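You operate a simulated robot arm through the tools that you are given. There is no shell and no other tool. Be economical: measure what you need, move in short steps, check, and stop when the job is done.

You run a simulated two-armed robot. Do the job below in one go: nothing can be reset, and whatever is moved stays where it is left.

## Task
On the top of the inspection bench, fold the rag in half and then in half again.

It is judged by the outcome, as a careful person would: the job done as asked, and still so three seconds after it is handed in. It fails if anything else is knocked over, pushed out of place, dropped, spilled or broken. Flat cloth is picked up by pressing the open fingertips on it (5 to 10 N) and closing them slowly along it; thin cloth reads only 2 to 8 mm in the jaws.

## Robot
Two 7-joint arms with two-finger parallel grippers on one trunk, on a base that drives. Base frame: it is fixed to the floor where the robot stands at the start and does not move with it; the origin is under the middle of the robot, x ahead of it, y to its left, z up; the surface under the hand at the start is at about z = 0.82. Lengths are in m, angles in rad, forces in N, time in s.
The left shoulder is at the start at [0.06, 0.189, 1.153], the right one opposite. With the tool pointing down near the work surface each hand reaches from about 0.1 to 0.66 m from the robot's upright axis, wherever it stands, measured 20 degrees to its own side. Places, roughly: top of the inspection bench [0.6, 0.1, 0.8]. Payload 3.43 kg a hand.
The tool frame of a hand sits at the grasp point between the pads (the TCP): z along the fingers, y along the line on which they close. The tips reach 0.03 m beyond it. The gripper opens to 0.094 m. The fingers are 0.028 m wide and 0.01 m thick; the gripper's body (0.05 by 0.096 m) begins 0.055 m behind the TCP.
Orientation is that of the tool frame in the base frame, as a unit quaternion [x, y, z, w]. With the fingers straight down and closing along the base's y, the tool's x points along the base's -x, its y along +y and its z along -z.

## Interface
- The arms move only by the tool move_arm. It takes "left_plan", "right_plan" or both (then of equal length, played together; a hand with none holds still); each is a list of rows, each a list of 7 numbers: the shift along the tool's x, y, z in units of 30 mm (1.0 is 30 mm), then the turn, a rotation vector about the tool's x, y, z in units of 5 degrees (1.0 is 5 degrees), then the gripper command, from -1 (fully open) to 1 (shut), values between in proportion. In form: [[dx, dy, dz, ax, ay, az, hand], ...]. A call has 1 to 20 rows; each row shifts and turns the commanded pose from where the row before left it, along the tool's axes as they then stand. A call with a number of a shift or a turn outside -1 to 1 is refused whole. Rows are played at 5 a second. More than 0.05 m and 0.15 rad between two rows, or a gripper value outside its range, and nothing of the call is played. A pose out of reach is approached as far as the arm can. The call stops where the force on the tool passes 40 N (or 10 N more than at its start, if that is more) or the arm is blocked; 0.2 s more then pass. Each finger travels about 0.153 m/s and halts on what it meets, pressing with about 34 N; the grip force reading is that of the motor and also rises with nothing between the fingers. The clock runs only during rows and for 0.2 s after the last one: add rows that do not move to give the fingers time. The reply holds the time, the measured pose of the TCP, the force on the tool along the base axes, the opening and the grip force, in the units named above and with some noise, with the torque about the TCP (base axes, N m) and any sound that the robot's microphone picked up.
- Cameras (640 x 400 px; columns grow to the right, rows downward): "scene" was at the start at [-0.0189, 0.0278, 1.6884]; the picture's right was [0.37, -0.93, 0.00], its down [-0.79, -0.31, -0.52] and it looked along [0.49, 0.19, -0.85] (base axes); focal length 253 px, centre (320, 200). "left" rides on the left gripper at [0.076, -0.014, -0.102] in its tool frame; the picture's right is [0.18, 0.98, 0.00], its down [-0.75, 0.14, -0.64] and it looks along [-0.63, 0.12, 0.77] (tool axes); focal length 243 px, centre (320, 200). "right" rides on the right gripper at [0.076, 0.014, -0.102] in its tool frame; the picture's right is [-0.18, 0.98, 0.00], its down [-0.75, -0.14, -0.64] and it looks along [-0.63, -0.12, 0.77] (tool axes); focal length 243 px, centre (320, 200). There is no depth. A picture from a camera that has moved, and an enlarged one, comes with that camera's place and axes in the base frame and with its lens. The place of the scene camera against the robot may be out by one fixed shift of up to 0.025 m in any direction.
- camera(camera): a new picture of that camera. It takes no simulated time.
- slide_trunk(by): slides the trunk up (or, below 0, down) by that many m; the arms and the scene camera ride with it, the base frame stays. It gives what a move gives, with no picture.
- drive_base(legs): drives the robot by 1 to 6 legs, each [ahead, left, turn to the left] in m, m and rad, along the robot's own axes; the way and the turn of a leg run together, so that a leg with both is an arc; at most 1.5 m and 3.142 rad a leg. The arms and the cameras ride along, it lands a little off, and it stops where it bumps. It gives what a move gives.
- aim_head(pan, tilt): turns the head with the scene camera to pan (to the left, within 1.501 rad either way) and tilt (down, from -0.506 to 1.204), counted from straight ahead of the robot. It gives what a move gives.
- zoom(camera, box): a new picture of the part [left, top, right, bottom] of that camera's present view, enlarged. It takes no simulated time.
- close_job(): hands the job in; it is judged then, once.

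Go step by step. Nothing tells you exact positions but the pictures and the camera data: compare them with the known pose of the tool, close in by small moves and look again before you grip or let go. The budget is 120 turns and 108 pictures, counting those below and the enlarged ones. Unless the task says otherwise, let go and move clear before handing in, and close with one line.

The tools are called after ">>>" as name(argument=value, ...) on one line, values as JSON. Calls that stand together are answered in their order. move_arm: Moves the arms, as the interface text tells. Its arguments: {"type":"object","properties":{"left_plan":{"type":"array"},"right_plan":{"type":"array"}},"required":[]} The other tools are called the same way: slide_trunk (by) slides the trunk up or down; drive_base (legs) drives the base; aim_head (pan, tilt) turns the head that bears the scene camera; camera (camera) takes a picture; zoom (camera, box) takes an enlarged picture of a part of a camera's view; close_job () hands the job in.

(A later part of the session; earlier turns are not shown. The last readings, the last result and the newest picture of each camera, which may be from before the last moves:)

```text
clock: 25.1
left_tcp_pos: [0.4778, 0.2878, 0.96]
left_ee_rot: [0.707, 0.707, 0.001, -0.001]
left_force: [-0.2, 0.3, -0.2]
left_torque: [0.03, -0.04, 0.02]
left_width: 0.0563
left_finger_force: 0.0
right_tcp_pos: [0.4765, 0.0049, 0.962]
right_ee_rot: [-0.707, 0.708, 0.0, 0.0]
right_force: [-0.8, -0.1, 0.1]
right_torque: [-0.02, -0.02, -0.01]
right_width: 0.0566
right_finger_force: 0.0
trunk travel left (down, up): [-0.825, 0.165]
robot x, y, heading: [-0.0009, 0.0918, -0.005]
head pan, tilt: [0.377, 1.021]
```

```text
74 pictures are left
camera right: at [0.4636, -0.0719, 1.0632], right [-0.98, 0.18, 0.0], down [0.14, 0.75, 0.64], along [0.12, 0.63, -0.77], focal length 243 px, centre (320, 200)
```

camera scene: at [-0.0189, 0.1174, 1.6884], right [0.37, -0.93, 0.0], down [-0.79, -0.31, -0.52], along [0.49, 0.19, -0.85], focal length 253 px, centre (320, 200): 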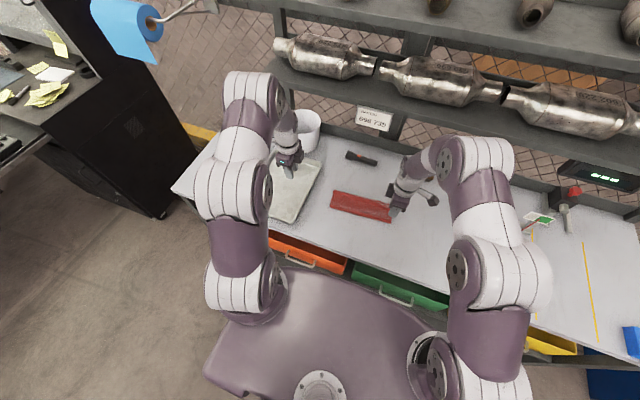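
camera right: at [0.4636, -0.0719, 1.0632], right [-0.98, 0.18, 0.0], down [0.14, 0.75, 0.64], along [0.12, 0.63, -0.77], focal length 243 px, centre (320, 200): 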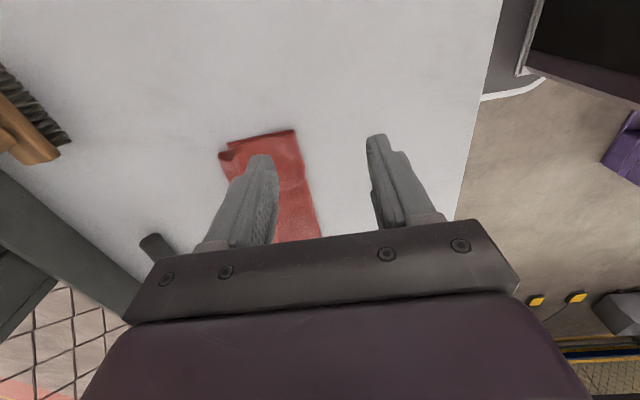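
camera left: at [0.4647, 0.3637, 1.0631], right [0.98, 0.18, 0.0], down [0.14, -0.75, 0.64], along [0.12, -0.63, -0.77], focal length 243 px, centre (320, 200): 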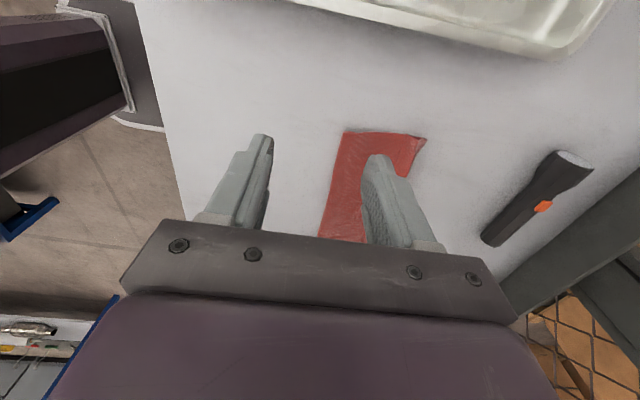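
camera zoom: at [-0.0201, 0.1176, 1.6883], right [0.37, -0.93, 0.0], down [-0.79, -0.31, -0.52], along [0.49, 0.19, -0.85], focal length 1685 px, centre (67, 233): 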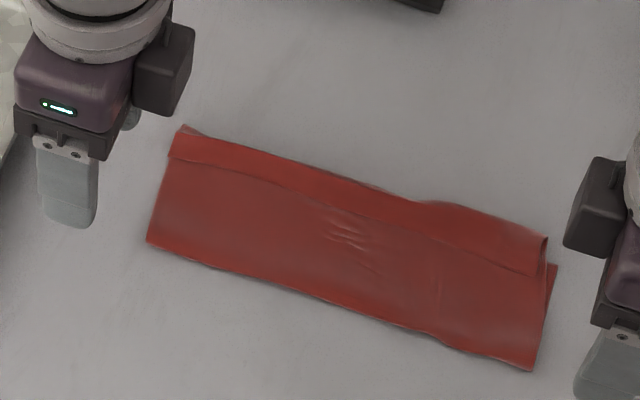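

Corrected, the hem runs from free edge x ≈ 0.570 to crease x ≈ 0.596, y 0.041–0.272. I'll position both hands over it near its ends with 14 mm opening.

>>> move_arm(left_plan=[[-0.252, 0.708, 0.627, 0, 0, 0, 0.7], [-0.252, 0.708, 0.627, 0, 0, 0, 0.7], [-0.252, 0.708, 0.627, 0, 0, 0, 0.7], [-0.252, 0.708, 0.627, 0, 0, 0, 0.7], [-0.252, 0.708, 0.627, 0, 0, 0, 0.7], [0, 0, 0, 0, 0, 0, 0.7]], right_plan=[[-0.381, -0.717, 0.64, 0, 0, 0, 0.7], [-0.381, -0.717, 0.64, 0, 0, 0, 0.7], [-0.381, -0.717, 0.64, 0, 0, 0, 0.7], [-0.381, -0.717, 0.64, 0, 0, 0, 0.7], [-0.381, -0.717, 0.64, 0, 0, 0, 0.7], [0, 0, 0, 0, 0, 0, 0.7]])

>>> zoom(camera="left", box=[160, 60, 480, 260])

>>> zoom(camera="right", box=[160, 60, 480, 260])

```text
clock: 26.5
left_tcp_pos: [0.5857, 0.2497, 0.8686]
left_ee_rot: [0.707, 0.707, 0.001, 0.001]
left_force: [0.1, -0.2, 0.0]
left_torque: [0.0, 0.0, 0.0]
left_width: 0.014
left_finger_force: 0.1
right_tcp_pos: [0.5853, 0.0604, 0.8644]
right_ee_rot: [-0.706, 0.708, -0.001, 0.0]
right_force: [0.5, 0.4, 0.5]
right_torque: [0.01, -0.02, -0.01]
right_width: 0.0139
right_finger_force: 0.0
trunk travel left (down, up): [-0.825, 0.165]
robot x, y, heading: [0.0036, 0.0899, -0.0]
head pan, tilt: [0.377, 1.021]
```

```text
2.00 times, centred on (320, 160) of left
camera zoom: at [0.5719, 0.3252, 0.9703], right [0.98, 0.18, 0.0], down [0.14, -0.75, 0.64], along [0.12, -0.63, -0.77], focal length 485 px, centre (320, 280)
```

zoom: 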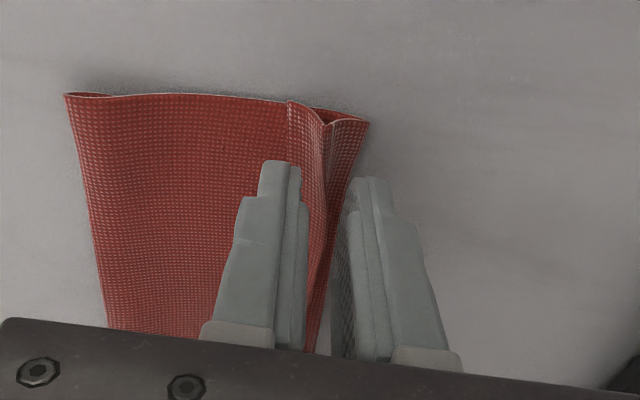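

```text
2.00 times, centred on (320, 160) of right
camera zoom: at [0.572, -0.0149, 0.9668], right [-0.98, 0.19, 0.0], down [0.14, 0.75, 0.64], along [0.12, 0.63, -0.77], focal length 485 px, centre (320, 280)
```

zoom: 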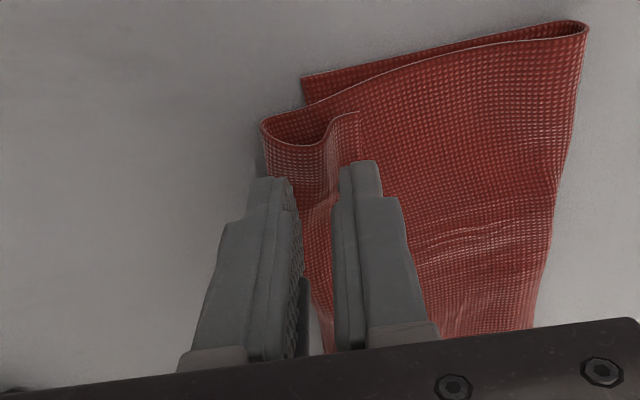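

>>> move_arm(left_plan=[[0, -0.08, 0.2, 0, 0, 0, 0.7], [0, 0, 0.2, 0, 0, 0, 0.7], [0, 0, 0.1, 0, 0, 0, 0.7], [0, 0, 0, 0, 0, 0, 0.7]], right_plan=[[0, 0.05, 0.15, 0, 0, 0, 0.7], [0, 0, 0.15, 0, 0, 0, 0.7], [0, 0, 0.05, 0, 0, 0, 0.7], [0, 0, 0, 0, 0, 0, 0.7]])

```text
clock: 27.5
left_tcp_pos: [0.5842, 0.2488, 0.8532]
left_ee_rot: [0.708, 0.707, 0.0, 0.0]
left_force: [0.2, 0.4, 8.2]
left_torque: [0.08, 0.04, -0.01]
left_width: 0.0143
left_finger_force: 0.1
right_tcp_pos: [0.5842, 0.0614, 0.8545]
right_ee_rot: [-0.706, 0.708, 0.0, 0.0]
right_force: [-0.5, -1.3, 0.8]
right_torque: [-0.05, 0.01, -0.01]
right_width: 0.0138
right_finger_force: 0.0
trunk travel left (down, up): [-0.825, 0.165]
robot x, y, heading: [-0.0028, 0.0936, 0.001]
head pan, tilt: [0.377, 1.021]
```

>>> move_arm(right_plan=[[0, 0, 0.07, 0, 0, 0, 0.7], [0, 0, 0, 0, 0, 0, 0.7]])

```text
clock: 28.1
left_tcp_pos: [0.5826, 0.2488, 0.8534]
left_ee_rot: [0.707, 0.707, 0.001, 0.001]
left_force: [1.4, 1.0, 6.3]
left_torque: [0.06, 0.01, 0.0]
left_width: 0.0134
left_finger_force: 0.1
right_tcp_pos: [0.5836, 0.061, 0.852]
right_ee_rot: [-0.707, 0.708, -0.001, 0.001]
right_force: [-0.4, -1.3, 8.0]
right_torque: [-0.05, 0.04, 0.03]
right_width: 0.0141
right_finger_force: 0.1
trunk travel left (down, up): [-0.825, 0.165]
robot x, y, heading: [0.0015, 0.0944, -0.0]
head pan, tilt: [0.377, 1.021]
```

Both press at 6–8 N. Closing slowly.

>>> move_arm(left_plan=[[0, 0, 0, 0, 0, 0, 0.75], [0, 0, 0, 0, 0, 0, 0.8], [0, 0, 0, 0, 0, 0, 0.85], [0, 0, 0, 0, 0, 0, 0.9], [0, 0, 0, 0, 0, 0, 0.95], [0, 0, 0, 0, 0, 0, 1], [0, 0, 0, 0, 0, 0, 1]], right_plan=[[0, 0, 0, 0, 0, 0, 0.75], [0, 0, 0, 0, 0, 0, 0.8], [0, 0, 0, 0, 0, 0, 0.85], [0, 0, 0, 0, 0, 0, 0.9], [0, 0, 0, 0, 0, 0, 0.95], [0, 0, 0, 0, 0, 0, 1], [0, 0, 0, 0, 0, 0, 1]])

>>> zoom(camera="left", box=[160, 60, 480, 260])

>>> zoom(camera="right", box=[160, 60, 480, 260])

```text
clock: 29.7
left_tcp_pos: [0.5821, 0.2485, 0.8537]
left_ee_rot: [0.708, 0.706, 0.0, 0.001]
left_force: [-0.1, -0.8, 4.7]
left_torque: [0.04, 0.0, -0.02]
left_width: 0.0019
left_finger_force: 33.9
right_tcp_pos: [0.5836, 0.0618, 0.8524]
right_ee_rot: [-0.706, 0.708, -0.001, 0.0]
right_force: [0.4, -0.7, 13.7]
right_torque: [-0.06, 0.02, 0.0]
right_width: 0.0
right_finger_force: 32.7
trunk travel left (down, up): [-0.825, 0.165]
robot x, y, heading: [0.002, 0.0936, -0.002]
head pan, tilt: [0.377, 1.021]
```

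```text
2.00 times, centred on (320, 160) of left
camera zoom: at [0.5678, 0.3251, 0.9554], right [0.98, 0.18, 0.0], down [0.14, -0.75, 0.64], along [0.12, -0.63, -0.77], focal length 485 px, centre (320, 280)
```

zoom: 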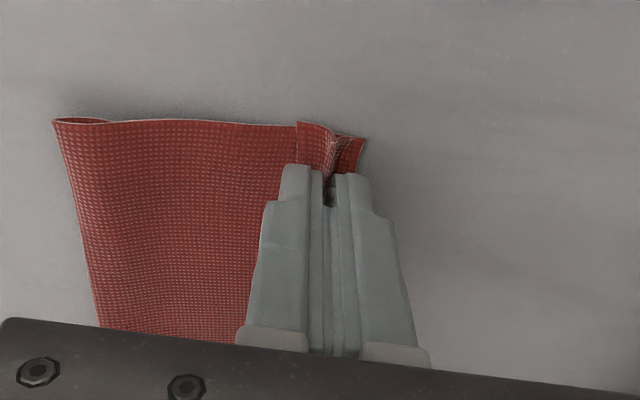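

```text
2.00 times, centred on (320, 160) of right
camera zoom: at [0.5699, -0.0146, 0.9554], right [-0.98, 0.19, 0.0], down [0.14, 0.75, 0.64], along [0.12, 0.63, -0.77], focal length 485 px, centre (320, 280)
```

zoom: 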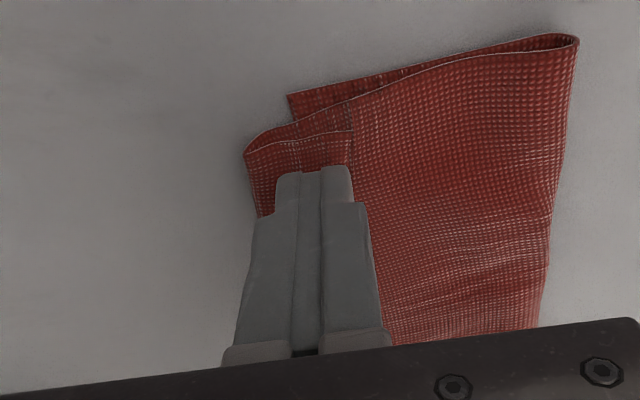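

The left gripped (1.9 mm) but the right slipped off. I'll lift the right slightly, reopen 18 mm, shift 5 mm outward, and press again.

>>> move_arm(right_plan=[[0, 0, -0.3, 0, 0, 0, 1], [0, -0.18, 0, 0, 0, 0, 0.62], [0, 0, 0.15, 0, 0, 0, 0.62], [0, 0, 0.14, 0, 0, 0, 0.62], [0, 0, 0, 0, 0, 0, 0.62]])

```text
clock: 30.9
left_tcp_pos: [0.5831, 0.2499, 0.852]
left_ee_rot: [0.708, 0.707, 0.001, 0.001]
left_force: [1.9, 1.2, 7.2]
left_torque: [0.06, -0.02, 0.0]
left_width: 0.0022
left_finger_force: 33.7
right_tcp_pos: [0.5893, 0.0612, 0.8537]
right_ee_rot: [0.707, -0.707, 0.001, -0.001]
right_force: [-0.8, -2.6, 8.6]
right_torque: [-0.08, 0.11, 0.05]
right_width: 0.0181
right_finger_force: 0.0
trunk travel left (down, up): [-0.825, 0.165]
robot x, y, heading: [-0.001, 0.0938, -0.004]
head pan, tilt: [0.377, 1.021]
```

>>> move_arm(right_plan=[[0, 0, 0.02, 0, 0, 0, 0.66], [0, 0, 0, 0, 0, 0, 0.7], [0, 0, 0, 0, 0, 0, 0.74], [0, 0, 0, 0, 0, 0, 0.78], [0, 0, 0, 0, 0, 0, 0.82], [0, 0, 0, 0, 0, 0, 0.86], [0, 0, 0, 0, 0, 0, 0.9], [0, 0, 0, 0, 0, 0, 0.95], [0, 0, 0, 0, 0, 0, 1], [0, 0, 0, 0, 0, 0, 1]])

>>> zoom(camera="right", box=[160, 60, 480, 260])

```text
clock: 33.1
left_tcp_pos: [0.5806, 0.2495, 0.8536]
left_ee_rot: [0.708, 0.706, 0.001, 0.001]
left_force: [1.0, -0.4, 4.9]
left_torque: [-0.01, -0.02, -0.02]
left_width: 0.0024
left_finger_force: 33.9
right_tcp_pos: [0.589, 0.0612, 0.8528]
right_ee_rot: [-0.706, 0.708, -0.001, 0.001]
right_force: [-0.4, -0.7, 16.9]
right_torque: [-0.11, 0.06, 0.02]
right_width: 0.0016
right_finger_force: 33.9
trunk travel left (down, up): [-0.825, 0.165]
robot x, y, heading: [0.0018, 0.0911, -0.001]
head pan, tilt: [0.377, 1.021]
```

```text
2.00 times, centred on (320, 160) of right
camera zoom: at [0.5752, -0.0148, 0.9554], right [-0.98, 0.19, 0.0], down [0.14, 0.75, 0.64], along [0.12, 0.63, -0.77], focal length 485 px, centre (320, 280)
```

zoom: 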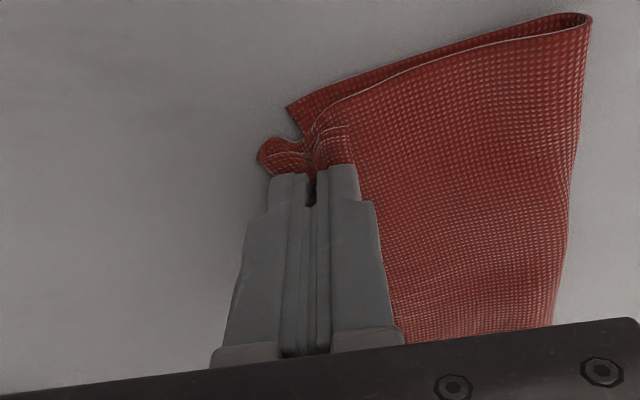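

The right now reads 1.6 mm with cloth in it. I'll lift both hands and look.

>>> move_arm(left_plan=[[0, 0, -0.5, 0, 0, 0, 1], [0, 0, -0.7, 0, 0, 0, 1], [0, 0, -0.7, 0, 0, 0, 1], [0, 0, -0.7, 0, 0, 0, 1], [0, 0, -0.7, 0, 0, 0, 1], [0, 0, 0, 0, 0, 0, 1]], right_plan=[[0, 0, -0.5, 0, 0, 0, 1], [0, 0, -0.7, 0, 0, 0, 1], [0, 0, -0.7, 0, 0, 0, 1], [0, 0, -0.7, 0, 0, 0, 1], [0, 0, -0.7, 0, 0, 0, 1], [0, 0, 0, 0, 0, 0, 1]])

>>> camera(camera="right")

>>> camera(camera="left")

>>> zoom(camera="scene", box=[300, 140, 444, 230])

```text
clock: 34.5
left_tcp_pos: [0.5836, 0.2494, 0.95]
left_ee_rot: [0.708, 0.707, 0.0, 0.0]
left_force: [0.0, 0.3, -0.4]
left_torque: [0.03, 0.02, 0.02]
left_width: 0.0023
left_finger_force: 33.6
right_tcp_pos: [0.59, 0.0606, 0.9506]
right_ee_rot: [-0.706, 0.708, 0.0, -0.001]
right_force: [0.3, 0.3, -1.0]
right_torque: [0.01, -0.01, 0.02]
right_width: 0.0019
right_finger_force: 34.2
trunk travel left (down, up): [-0.825, 0.165]
robot x, y, heading: [-0.0023, 0.0907, -0.005]
head pan, tilt: [0.377, 1.021]
```

```text
68 pictures are left
camera right: at [0.577, -0.0145, 1.053], right [-0.98, 0.19, 0.0], down [0.14, 0.75, 0.64], along [0.12, 0.63, -0.77], focal length 243 px, centre (320, 200)
```

right: 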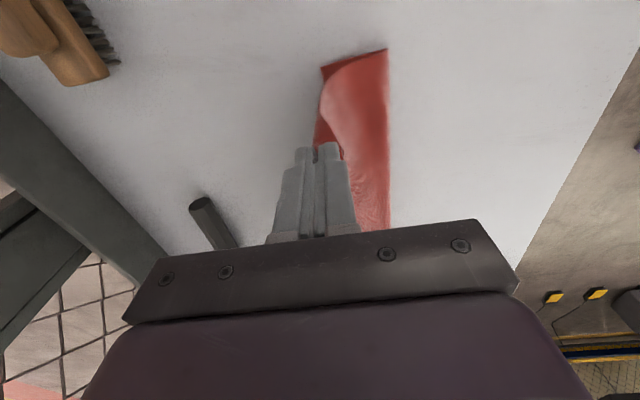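

```text
67 pictures are left
camera left: at [0.5699, 0.3253, 1.0527], right [0.98, 0.18, 0.0], down [0.14, -0.75, 0.64], along [0.12, -0.63, -0.77], focal length 243 px, centre (320, 200)
```

left: 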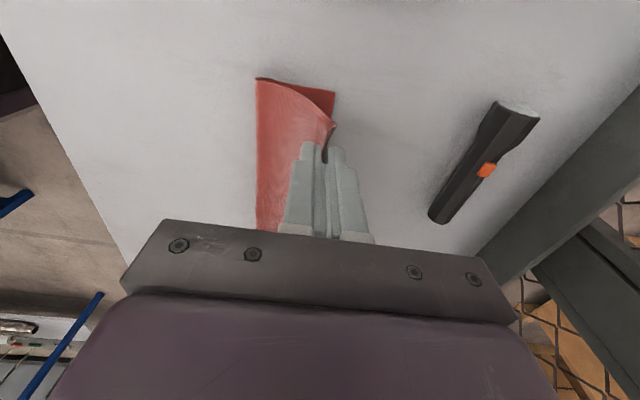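

```text
4.44 times, centred on (372, 185) of scene
camera zoom: at [-0.0177, 0.1177, 1.6884], right [0.37, -0.93, 0.0], down [-0.79, -0.31, -0.52], along [0.48, 0.19, -0.85], focal length 1124 px, centre (89, 267)
```

zoom: 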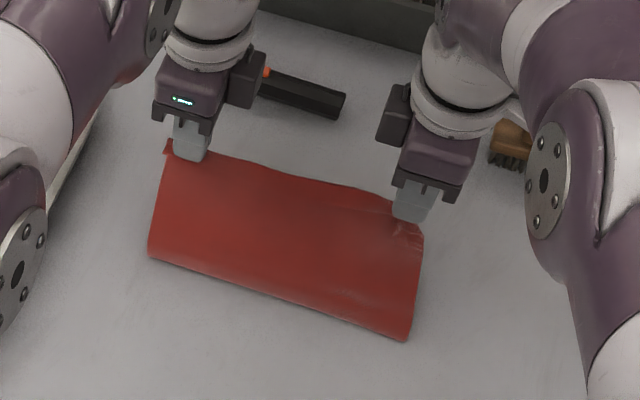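

Only the top layer was picked and the hem has unrolled; the bottom layer is still on the bench. I'll keep lifting until the whole rag hangs, moving back over it.

>>> move_arm(left_plan=[[0, -0.6, -0.8, 0, 0, 0, 1], [0, -0.6, -0.8, 0, 0, 0, 1], [0, -0.6, -0.8, 0, 0, 0, 1], [0, -0.6, -0.8, 0, 0, 0, 1], [0, -0.6, -0.8, 0, 0, 0, 1], [0, 0, -0.4, 0, 0, 0, 1], [0, 0, 0, 0, 0, 0, 1], [0, 0, 0, 0, 0, 0, 1]], right_plan=[[0, 0.6, -0.8, 0, 0, 0, 1], [0, 0.6, -0.8, 0, 0, 0, 1], [0, 0.6, -0.8, 0, 0, 0, 1], [0, 0.6, -0.8, 0, 0, 0, 1], [0, 0.6, -0.8, 0, 0, 0, 1], [0, 0, -0.4, 0, 0, 0, 1], [0, 0, 0, 0, 0, 0, 1], [0, 0, 0, 0, 0, 0, 1]])

>>> camera(camera="right")

>>> camera(camera="left")

>>> zoom(camera="scene", box=[280, 120, 472, 240])

```text
clock: 36.3
left_tcp_pos: [0.4937, 0.2501, 1.0836]
left_ee_rot: [0.707, 0.707, -0.001, 0.0]
left_force: [-0.7, 0.5, 0.3]
left_torque: [0.0, 0.0, 0.0]
left_width: 0.0024
left_finger_force: 34.1
right_tcp_pos: [0.5003, 0.0618, 1.0825]
right_ee_rot: [-0.706, 0.708, 0.0, 0.0]
right_force: [-0.4, 0.8, 0.3]
right_torque: [-0.02, 0.01, -0.01]
right_width: 0.002
right_finger_force: 33.8
trunk travel left (down, up): [-0.825, 0.165]
robot x, y, heading: [-0.0063, 0.092, -0.003]
head pan, tilt: [0.377, 1.021]
```

```text
65 pictures are left
camera right: at [0.4857, -0.0142, 1.1853], right [-0.98, 0.19, 0.0], down [0.14, 0.75, 0.64], along [0.12, 0.63, -0.77], focal length 243 px, centre (320, 200)
```

right: 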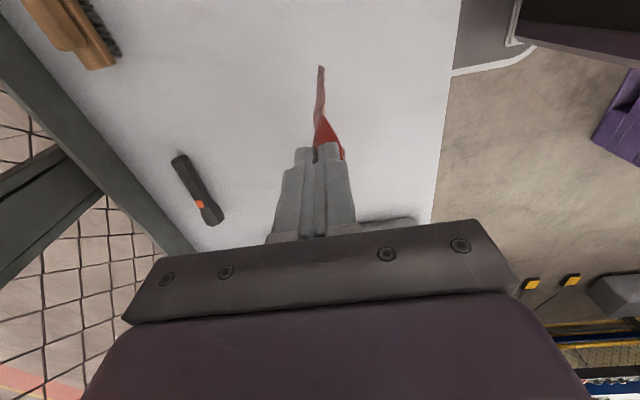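

```text
64 pictures are left
camera left: at [0.4792, 0.3262, 1.1855], right [0.98, 0.18, 0.0], down [0.14, -0.75, 0.64], along [0.12, -0.63, -0.77], focal length 243 px, centre (320, 200)
```

left: 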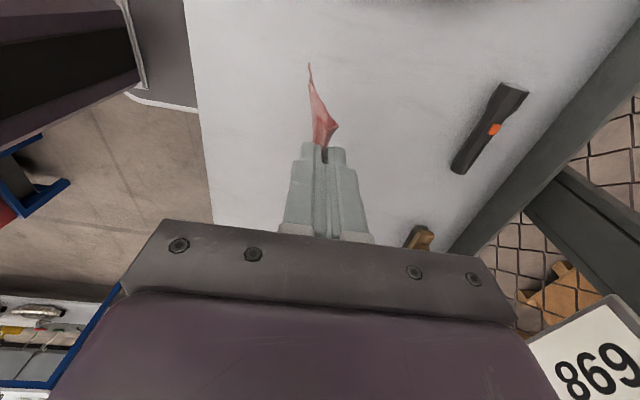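

```text
3.33 times, centred on (376, 180) of scene
camera zoom: at [-0.0194, 0.1176, 1.6884], right [0.37, -0.93, 0.0], down [-0.79, -0.31, -0.52], along [0.49, 0.19, -0.85], focal length 843 px, centre (133, 267)
```

zoom: 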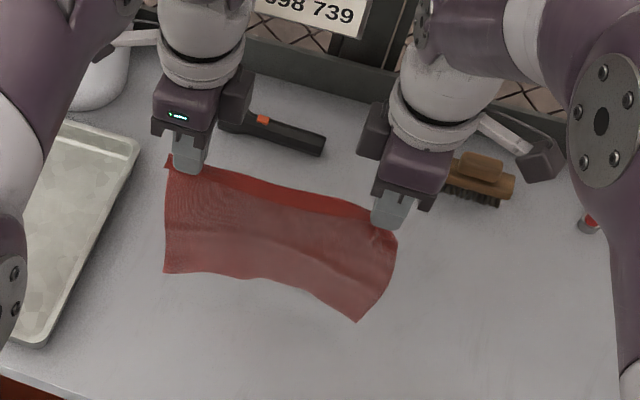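

>>> zoom(camera="left", box=[256, 50, 400, 140])

>>> zoom(camera="right", box=[250, 60, 394, 150])

>>> zoom(camera="scene", box=[320, 155, 408, 210])

```text
4.44 times, centred on (328, 95) of left
camera zoom: at [0.4792, 0.3262, 1.1855], right [0.98, 0.18, 0.0], down [0.14, -0.75, 0.64], along [0.12, -0.63, -0.77], focal length 1078 px, centre (284, 667)
```

zoom: 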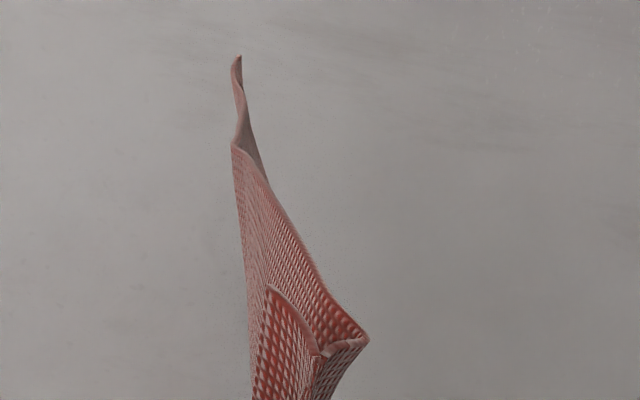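

```text
4.44 times, centred on (322, 105) of right
camera zoom: at [0.4857, -0.0142, 1.1853], right [-0.98, 0.19, 0.0], down [0.14, 0.75, 0.64], along [0.12, 0.63, -0.77], focal length 1078 px, centre (311, 622)
```

zoom: 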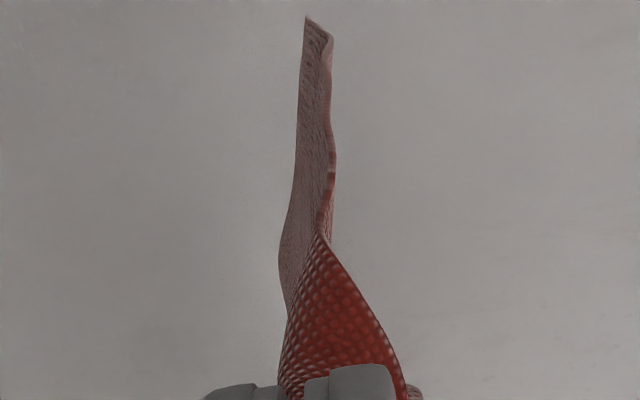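

```text
7.27 times, centred on (364, 182) of scene
camera zoom: at [-0.0194, 0.1176, 1.6884], right [0.37, -0.93, 0.0], down [-0.79, -0.31, -0.52], along [0.49, 0.19, -0.85], focal length 1838 px, centre (0, 327)
```

zoom: 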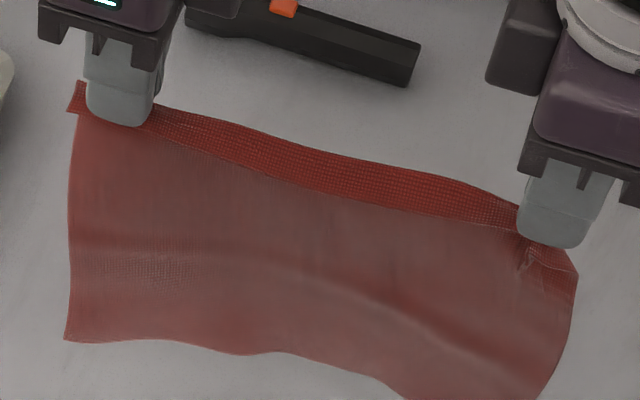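

The whole rag hangs with the hem's tail on the near side and the main cloth behind it. I'll move back to x ≈ 0.42, touch the bottom edge down, and lay the lower half toward +x.

>>> move_arm(left_plan=[[0, -0.625, 0, 0, 0, 0, 1], [0, -0.625, 0, 0, 0, 0, 1], [0, -0.625, 0, 0, 0, 0, 1], [0, -0.625, 0, 0, 0, 0, 1], [0, 0, 0, 0, 0, 0, 1], [0, 0, 0, 0, 0, 0, 1], [0, 0, 0.5, 0, 0, 0, 1], [0, 0, 0.6, 0, 0, 0, 1], [0, 0, 0, 0, 0, 0, 1]], right_plan=[[0, 0.7, 0, 0, 0, 0, 1], [0, 0.7, 0, 0, 0, 0, 1], [0, 0.7, 0, 0, 0, 0, 1], [0, 0.6, 0, 0, 0, 0, 1], [0, 0, 0, 0, 0, 0, 1], [0, 0, 0, 0, 0, 0, 1], [0, 0, 0.5, 0, 0, 0, 1], [0, 0, 0.6, 0, 0, 0, 1], [0, 0, 0, 0, 0, 0, 1]])

>>> camera(camera="left")

>>> camera(camera="right")

```text
clock: 38.3
left_tcp_pos: [0.418, 0.2493, 1.0491]
left_ee_rot: [0.708, 0.706, 0.0, 0.0]
left_force: [0.3, -0.5, 0.1]
left_torque: [-0.02, -0.07, 0.01]
left_width: 0.002
left_finger_force: 34.3
right_tcp_pos: [0.4187, 0.0615, 1.0481]
right_ee_rot: [-0.707, 0.708, 0.0, 0.0]
right_force: [0.6, -1.0, 0.6]
right_torque: [-0.01, -0.02, -0.01]
right_width: 0.0019
right_finger_force: 33.4
trunk travel left (down, up): [-0.825, 0.165]
robot x, y, heading: [0.0015, 0.0903, 0.003]
head pan, tilt: [0.377, 1.021]
```

```text
59 pictures are left
camera left: at [0.4038, 0.3253, 1.1517], right [0.98, 0.18, 0.0], down [0.14, -0.75, 0.64], along [0.12, -0.63, -0.77], focal length 243 px, centre (320, 200)
```

left: 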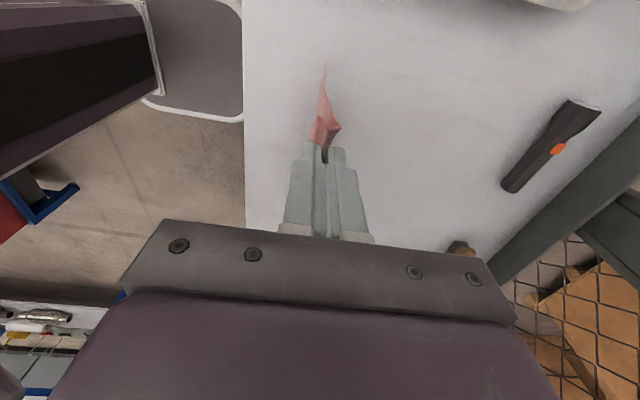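

```text
58 pictures are left
camera right: at [0.4046, -0.0148, 1.1515], right [-0.98, 0.19, 0.0], down [0.14, 0.75, 0.64], along [0.12, 0.63, -0.77], focal length 243 px, centre (320, 200)
```

right: 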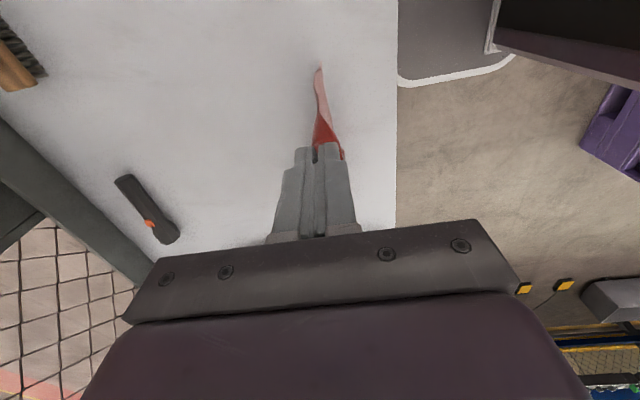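

>>> move_arm(left_plan=[[0, 0, 0.4, 0, 0, 0, 1], [0, 0.6, 0.3, 0, 0, 0, 1], [0, 0.75, 0.35, 0, 0, 0, 1], [0, 0.7, 0.5, 0, 0, 0, 1], [0, 0.65, 0.6, 0, 0, 0, 1], [0, 0.55, 0.7, 0, 0, 0, 1], [0, 0.5, 0.75, 0, 0, 0, 1], [0, 0, 0, 0, 0, 0, 1]], right_plan=[[0, 0, 0.4, 0, 0, 0, 1], [0, -0.6, 0.3, 0, 0, 0, 1], [0, -0.75, 0.35, 0, 0, 0, 1], [0, -0.7, 0.5, 0, 0, 0, 1], [0, -0.65, 0.6, 0, 0, 0, 1], [0, -0.55, 0.7, 0, 0, 0, 1], [0, -0.5, 0.75, 0, 0, 0, 1], [0, 0, 0, 0, 0, 0, 1]])

>>> camera(camera="left")

>>> camera(camera="right")

>>> zoom(camera="scene", box=[280, 130, 440, 230])

```text
clock: 40.1
left_tcp_pos: [0.5298, 0.2494, 0.9409]
left_ee_rot: [0.707, 0.707, -0.001, 0.0]
left_force: [0.3, 0.8, 0.4]
left_torque: [0.01, -0.07, -0.01]
left_width: 0.0025
left_finger_force: 34.0
right_tcp_pos: [0.5298, 0.0614, 0.9415]
right_ee_rot: [-0.706, 0.708, 0.0, 0.0]
right_force: [-0.1, -0.9, -0.5]
right_torque: [-0.03, 0.0, -0.04]
right_width: 0.0018
right_finger_force: 33.4
trunk travel left (down, up): [-0.825, 0.165]
robot x, y, heading: [-0.0001, 0.0898, 0.002]
head pan, tilt: [0.377, 1.021]
```

```text
57 pictures are left
camera left: at [0.5164, 0.3258, 1.0435], right [0.98, 0.18, 0.0], down [0.14, -0.75, 0.64], along [0.12, -0.63, -0.77], focal length 243 px, centre (320, 200)
```

left: 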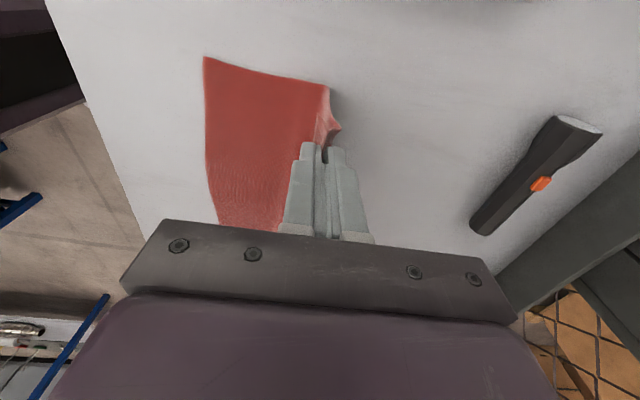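

```text
56 pictures are left
camera right: at [0.5172, -0.0145, 1.0449], right [-0.98, 0.19, 0.0], down [0.14, 0.75, 0.64], along [0.12, 0.63, -0.77], focal length 243 px, centre (320, 200)
```

right: 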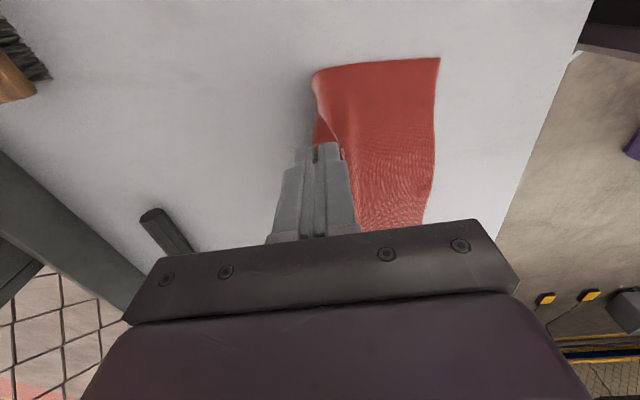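

```text
4.00 times, centred on (360, 180) of scene
camera zoom: at [-0.0202, 0.1175, 1.6884], right [0.37, -0.93, 0.0], down [-0.79, -0.31, -0.52], along [0.49, 0.19, -0.85], focal length 1011 px, centre (160, 280)
```

zoom: 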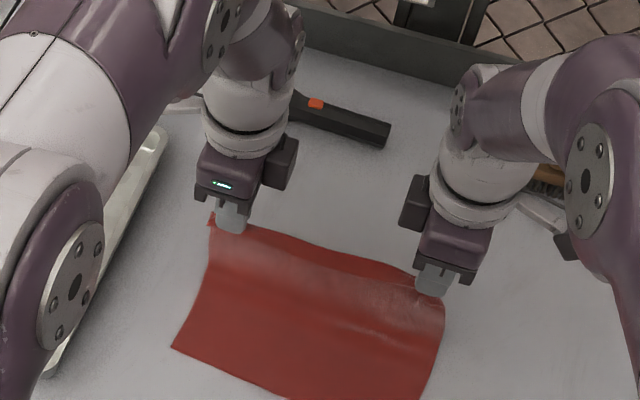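

The lower half is laid with its edge at x ≈ 0.433, aligned. Now I'll bring the held edge back in an arc over it to x ≈ 0.453 so the edges meet.

>>> move_arm(left_plan=[[0, -0.6, 0.2, 0, 0, 0, 1], [0, -0.7, 0.367, 0, 0, 0, 1], [0, -0.567, 0.533, 0, 0, 0, 1], [0, -0.433, 0.667, 0, 0, 0, 1], [0, -0.2, 0.633, 0, 0, 0, 1], [0, -0.067, 0.25, 0, 0, 0, 1], [0, 0, 0, 0, 0, 0, 1]], right_plan=[[0, 0.6, 0.2, 0, 0, 0, 1], [0, 0.7, 0.367, 0, 0, 0, 1], [0, 0.567, 0.533, 0, 0, 0, 1], [0, 0.433, 0.667, 0, 0, 0, 1], [0, 0.2, 0.633, 0, 0, 0, 1], [0, 0.067, 0.25, 0, 0, 0, 1], [0, 0, 0, 0, 0, 0, 1]])

>>> camera(camera="left")

>>> camera(camera="right")

>>> zoom(camera="scene", box=[280, 140, 440, 240])

```text
clock: 41.7
left_tcp_pos: [0.4533, 0.2502, 0.8615]
left_ee_rot: [0.708, 0.707, 0.0, 0.0]
left_force: [-0.2, 0.0, -0.2]
left_torque: [-0.01, 0.0, -0.04]
left_width: 0.0022
left_finger_force: 34.3
right_tcp_pos: [0.4538, 0.0619, 0.8616]
right_ee_rot: [-0.706, 0.708, 0.0, 0.0]
right_force: [-0.3, -0.1, -0.2]
right_torque: [0.0, 0.0, 0.03]
right_width: 0.0018
right_finger_force: 33.7
trunk travel left (down, up): [-0.825, 0.165]
robot x, y, heading: [0.0017, 0.093, -0.002]
head pan, tilt: [0.377, 1.021]
```

```text
54 pictures are left
camera left: at [0.4395, 0.3257, 0.9637], right [0.98, 0.18, 0.0], down [0.14, -0.75, 0.64], along [0.12, -0.63, -0.77], focal length 243 px, centre (320, 200)
```

left: 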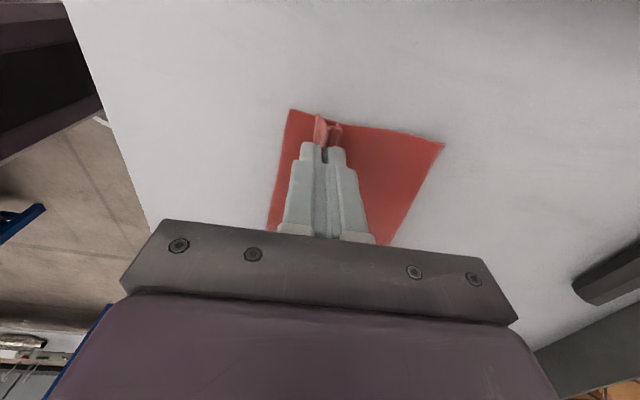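

```text
53 pictures are left
camera right: at [0.4409, -0.0145, 0.964], right [-0.98, 0.19, 0.0], down [0.14, 0.75, 0.64], along [0.12, 0.63, -0.77], focal length 243 px, centre (320, 200)
```

right: 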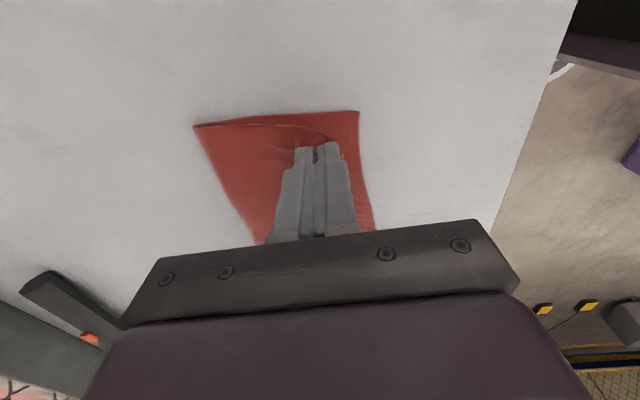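

```text
4.00 times, centred on (360, 190) of scene
camera zoom: at [-0.0191, 0.1176, 1.6884], right [0.37, -0.93, 0.0], down [-0.79, -0.31, -0.52], along [0.49, 0.19, -0.85], focal length 1011 px, centre (160, 240)
```

zoom: 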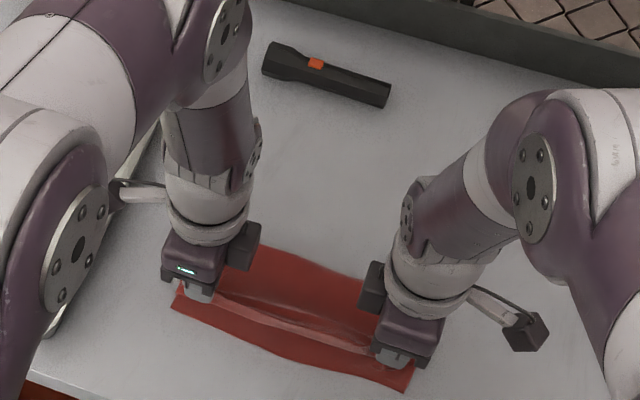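

The edges look close. Lower, open, and lift clear.

>>> move_arm(left_plan=[[0, -0.05, 0.2, 0, 0, 0, 1], [0, 0, 0, 0, 0, 0, 0.9], [0, 0, 0, 0, 0, 0, 0.75], [0, 0, 0, 0, 0, 0, 0.6], [0, 0, -0.4, 0, 0, 0, 0.6], [0, 0, -0.8, 0, 0, 0, 0.6], [0.3, 0, -1, 0, 0, 0, 0.6], [0.8, 0.3, -1, 0, 0, 0, 0.6], [0.8, 0.3, 0, 0, 0, 0, 0.6]], right_plan=[[0, 0.05, 0.2, 0, 0, 0, 1], [0, 0, 0, 0, 0, 0, 0.9], [0, 0, 0, 0, 0, 0, 0.75], [0, 0, 0, 0, 0, 0, 0.6], [0, 0, -0.4, 0, 0, 0, 0.6], [0, 0, -0.8, 0, 0, 0, 0.6], [0.3, 0, -1, 0, 0, 0, 0.6], [0.8, -0.3, -1, 0, 0, 0, 0.6], [0.8, -0.3, 0, 0, 0, 0, 0.6]])

>>> camera(camera="left")

>>> camera(camera="right")

>>> zoom(camera="scene", box=[310, 170, 406, 230])

```text
clock: 43.7
left_tcp_pos: [0.4719, 0.3064, 0.9521]
left_ee_rot: [0.708, 0.706, -0.001, -0.002]
left_force: [-0.5, 0.5, -0.3]
left_torque: [-0.03, 0.01, 0.0]
left_width: 0.0188
left_finger_force: 0.0
right_tcp_pos: [0.4722, 0.0058, 0.9511]
right_ee_rot: [-0.707, 0.707, 0.001, 0.0]
right_force: [0.2, -0.4, -1.0]
right_torque: [0.01, -0.01, 0.0]
right_width: 0.0186
right_finger_force: 0.0
trunk travel left (down, up): [-0.825, 0.165]
robot x, y, heading: [-0.0007, 0.0901, -0.005]
head pan, tilt: [0.377, 1.021]
```

```text
51 pictures are left
camera left: at [0.4578, 0.3831, 1.0537], right [0.98, 0.18, 0.0], down [0.14, -0.75, 0.64], along [0.12, -0.63, -0.77], focal length 243 px, centre (320, 200)
```

left: 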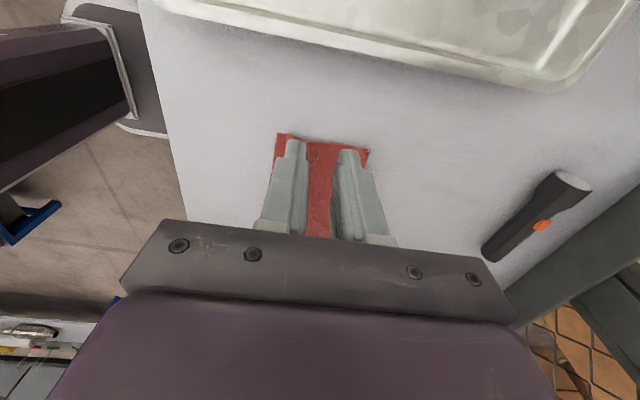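

```text
50 pictures are left
camera right: at [0.4596, -0.0715, 1.0541], right [-0.98, 0.19, 0.0], down [0.14, 0.75, 0.64], along [0.12, 0.63, -0.77], focal length 243 px, centre (320, 200)
```

right: 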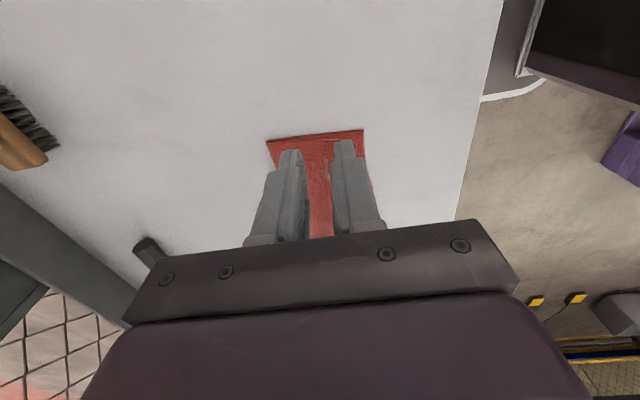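

```text
6.67 times, centred on (358, 200) of scene
camera zoom: at [-0.017, 0.1178, 1.6884], right [0.37, -0.93, 0.0], down [-0.79, -0.31, -0.52], along [0.48, 0.19, -0.85], focal length 1685 px, centre (67, 200)
```

zoom: 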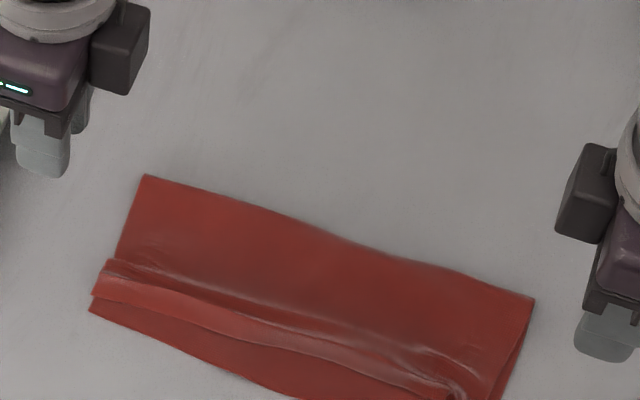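

>>> zoom(camera="scene", box=[310, 190, 406, 250])

>>> zoom(camera="right", box=[240, 110, 400, 210])

```text
6.67 times, centred on (358, 220) of scene
camera zoom: at [-0.017, 0.1178, 1.6884], right [0.37, -0.93, 0.0], down [-0.79, -0.31, -0.52], along [0.48, 0.19, -0.85], focal length 1685 px, centre (67, 67)
```

zoom: 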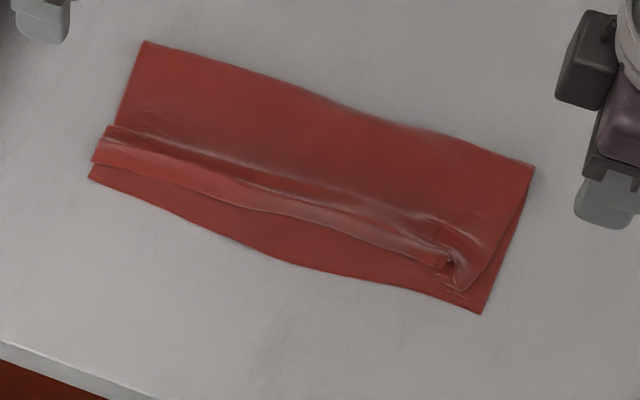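

```text
4.00 times, centred on (320, 160) of right
camera zoom: at [0.4596, -0.0715, 1.0541], right [-0.98, 0.19, 0.0], down [0.14, 0.75, 0.64], along [0.12, 0.63, -0.77], focal length 970 px, centre (320, 360)
```

zoom: 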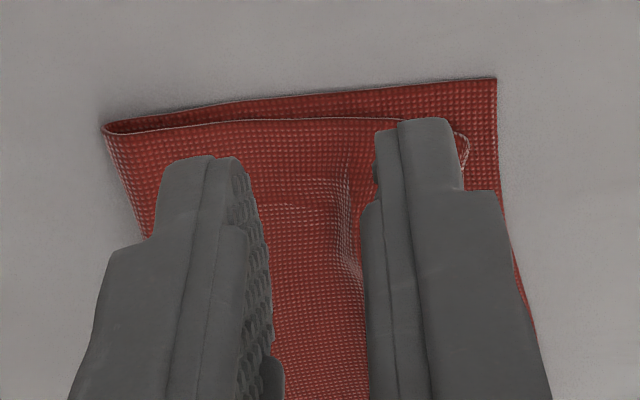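

The first fold is right now: the tail points outward, with a small ridge and an 8–15 mm gap to the lower edge. I'll smooth the ridge toward the near edge with closed fingertips.

>>> move_arm(left_plan=[[-0.47, 0.15, 0.785, 0, 0, 0, 1], [-0.47, 0.15, 0.785, 0, 0, 0, 1], [-0.47, 0.15, 0.785, 0, 0, 0, 1], [-0.47, 0.15, 0.785, 0, 0, 0, 1], [0, 0, 0.1, 0, 0, 0, 1], [0, 0, 0.07, 0, 0, 0, 1], [0, 0, 0, 0, 0, 0, 1]], right_plan=[[-0.518, -0.148, 0.775, 0, 0, 0, 1], [-0.518, -0.148, 0.775, 0, 0, 0, 1], [-0.518, -0.148, 0.775, 0, 0, 0, 1], [-0.518, -0.148, 0.775, 0, 0, 0, 1], [0, 0, 0.1, 0, 0, 0, 1], [0, 0, 0.07, 0, 0, 0, 1], [0, 0, 0, 0, 0, 0, 1]])

```text
clock: 45.3
left_tcp_pos: [0.4885, 0.2495, 0.8525]
left_ee_rot: [0.707, 0.707, 0.0, 0.0]
left_force: [-0.1, 0.8, 1.3]
left_torque: [0.02, 0.02, 0.0]
left_width: 0.0
left_finger_force: 33.0
right_tcp_pos: [0.4887, 0.0657, 0.8542]
right_ee_rot: [-0.707, 0.708, 0.0, 0.0]
right_force: [-1.2, 0.4, 0.1]
right_torque: [-0.01, 0.02, 0.04]
right_width: 0.0
right_finger_force: 33.0
trunk travel left (down, up): [-0.825, 0.165]
robot x, y, heading: [-0.003, 0.0864, -0.003]
head pan, tilt: [0.377, 1.021]
```

>>> move_arm(left_plan=[[0, -0.2, 0.02, 0, 0, 0, 1], [0, -0.22, 0, 0, 0, 0, 1], [0, -0.22, 0, 0, 0, 0, 1], [0, -0.22, 0, 0, 0, 0, 1], [0, -0.22, 0, 0, 0, 0, 1], [0, -0.22, 0, 0, 0, 0, 1], [0, -0.22, 0, 0, 0, 0, 1], [0, 0, -0.5, 0, 0, 0, 1], [0.5, 0, -1, 0, 0, 0, 1], [1, 0.5, 0, 0, 0, 0, 1]], right_plan=[[0, 0.2, 0.05, 0, 0, 0, 1], [0, 0.22, 0, 0, 0, 0, 1], [0, 0.22, 0, 0, 0, 0, 1], [0, 0.22, 0, 0, 0, 0, 1], [0, 0.22, 0, 0, 0, 0, 1], [0, 0.22, 0, 0, 0, 0, 1], [0, 0.22, 0, 0, 0, 0, 1], [0, 0, -0.5, 0, 0, 0, 1], [0.5, 0, -1, 0, 0, 0, 1], [1, -0.5, 0, 0, 0, 0, 1]])

>>> zoom(camera="scene", box=[310, 190, 406, 250])

```text
clock: 47.5
left_tcp_pos: [0.4575, 0.2943, 0.897]
left_ee_rot: [0.708, 0.706, -0.001, -0.001]
left_force: [-0.7, 0.2, -0.1]
left_torque: [0.0, 0.03, -0.01]
left_width: 0.0
left_finger_force: 32.7
right_tcp_pos: [0.4581, 0.0223, 0.8969]
right_ee_rot: [-0.707, 0.707, 0.0, -0.002]
right_force: [0.5, -0.4, 0.3]
right_torque: [0.02, 0.01, -0.01]
right_width: 0.0003
right_finger_force: 32.7
trunk travel left (down, up): [-0.825, 0.165]
robot x, y, heading: [0.0001, 0.091, -0.001]
head pan, tilt: [0.377, 1.021]
```

```text
6.67 times, centred on (358, 220) of scene
camera zoom: at [-0.0158, 0.1179, 1.6883], right [0.37, -0.93, 0.0], down [-0.79, -0.31, -0.52], along [0.48, 0.19, -0.85], focal length 1685 px, centre (67, 67)
```

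zoom: 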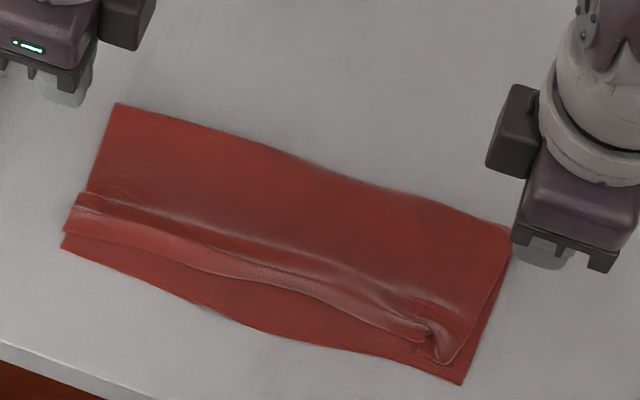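

Everything slid on the bench together, so the ridge is still there (now at x ≈ 0.414). I'll straddle the ridge with each hand and spread the fingers, which balances the drag.

>>> move_arm(left_plan=[[-0.547, -0.483, 0.3, 0, 0, 0, 0.5], [-0.547, -0.483, 0.4, 0, 0, 0, 0.5], [-0.547, -0.483, 0.4, 0, 0, 0, 0.5], [0, 0, 0, 0, 0, 0, 0.5]], right_plan=[[-0.586, 0.49, 0.3, 0, 0, 0, 0.5], [-0.586, 0.49, 0.4, 0, 0, 0, 0.5], [-0.586, 0.49, 0.4, 0, 0, 0, 0.5], [0, 0, 0, 0, 0, 0, 0.5]])

>>> zoom(camera="left", box=[160, 60, 480, 260])

>>> zoom(camera="right", box=[160, 60, 480, 260])

```text
clock: 48.5
left_tcp_pos: [0.4129, 0.2451, 0.8638]
left_ee_rot: [0.708, 0.706, 0.0, 0.001]
left_force: [0.3, -0.6, -0.5]
left_torque: [-0.01, 0.01, 0.01]
left_width: 0.0233
left_finger_force: 0.0
right_tcp_pos: [0.414, 0.0745, 0.8643]
right_ee_rot: [-0.707, 0.707, 0.0, 0.0]
right_force: [1.5, 0.5, -0.4]
right_torque: [0.02, 0.02, 0.0]
right_width: 0.0235
right_finger_force: 0.1
trunk travel left (down, up): [-0.825, 0.165]
robot x, y, heading: [-0.0013, 0.0879, 0.0]
head pan, tilt: [0.377, 1.021]
```

```text
2.00 times, centred on (320, 160) of left
camera zoom: at [0.3997, 0.3215, 0.9665], right [0.98, 0.18, 0.0], down [0.14, -0.75, 0.64], along [0.12, -0.63, -0.77], focal length 485 px, centre (320, 280)
```

zoom: 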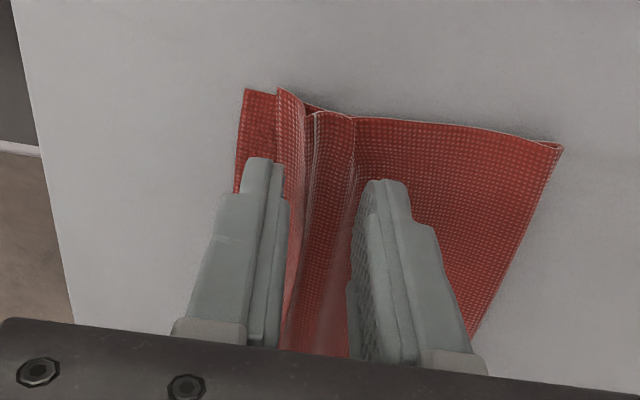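

```text
2.00 times, centred on (320, 160) of right
camera zoom: at [0.4008, -0.0018, 0.9665], right [-0.98, 0.19, 0.0], down [0.14, 0.75, 0.64], along [0.12, 0.63, -0.77], focal length 485 px, centre (320, 280)
```

zoom: 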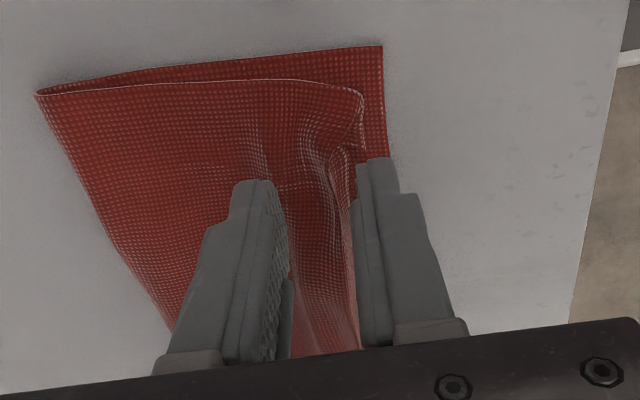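

>>> move_arm(left_plan=[[0, 0, 0, 0, 0, 0, 0.8], [0, 0, 0.15, 0, 0, 0, 0.8], [0, 0, 0.15, 0, 0, 0, 0.8], [0, 0, 0.08, 0, 0, 0, 0.8], [0, 0, 0, 0, 0, 0, 0.8]], right_plan=[[0, 0, 0, 0, 0, 0, 0.8], [0, 0, 0.15, 0, 0, 0, 0.8], [0, 0, 0.15, 0, 0, 0, 0.8], [0, 0, 0.08, 0, 0, 0, 0.8], [0, 0, 0, 0, 0, 0, 0.8]])

```text
clock: 49.7
left_tcp_pos: [0.4139, 0.2452, 0.8527]
left_ee_rot: [0.708, 0.706, 0.001, 0.001]
left_force: [-0.8, 1.0, 6.7]
left_torque: [0.13, -0.05, -0.01]
left_width: 0.0096
left_finger_force: 0.1
right_tcp_pos: [0.4139, 0.0747, 0.8531]
right_ee_rot: [-0.707, 0.707, 0.0, 0.0]
right_force: [0.1, 0.0, 1.0]
right_torque: [-0.04, 0.01, -0.04]
right_width: 0.0094
right_finger_force: 0.0
trunk travel left (down, up): [-0.825, 0.165]
robot x, y, heading: [0.001, 0.0919, -0.002]
head pan, tilt: [0.377, 1.021]
```

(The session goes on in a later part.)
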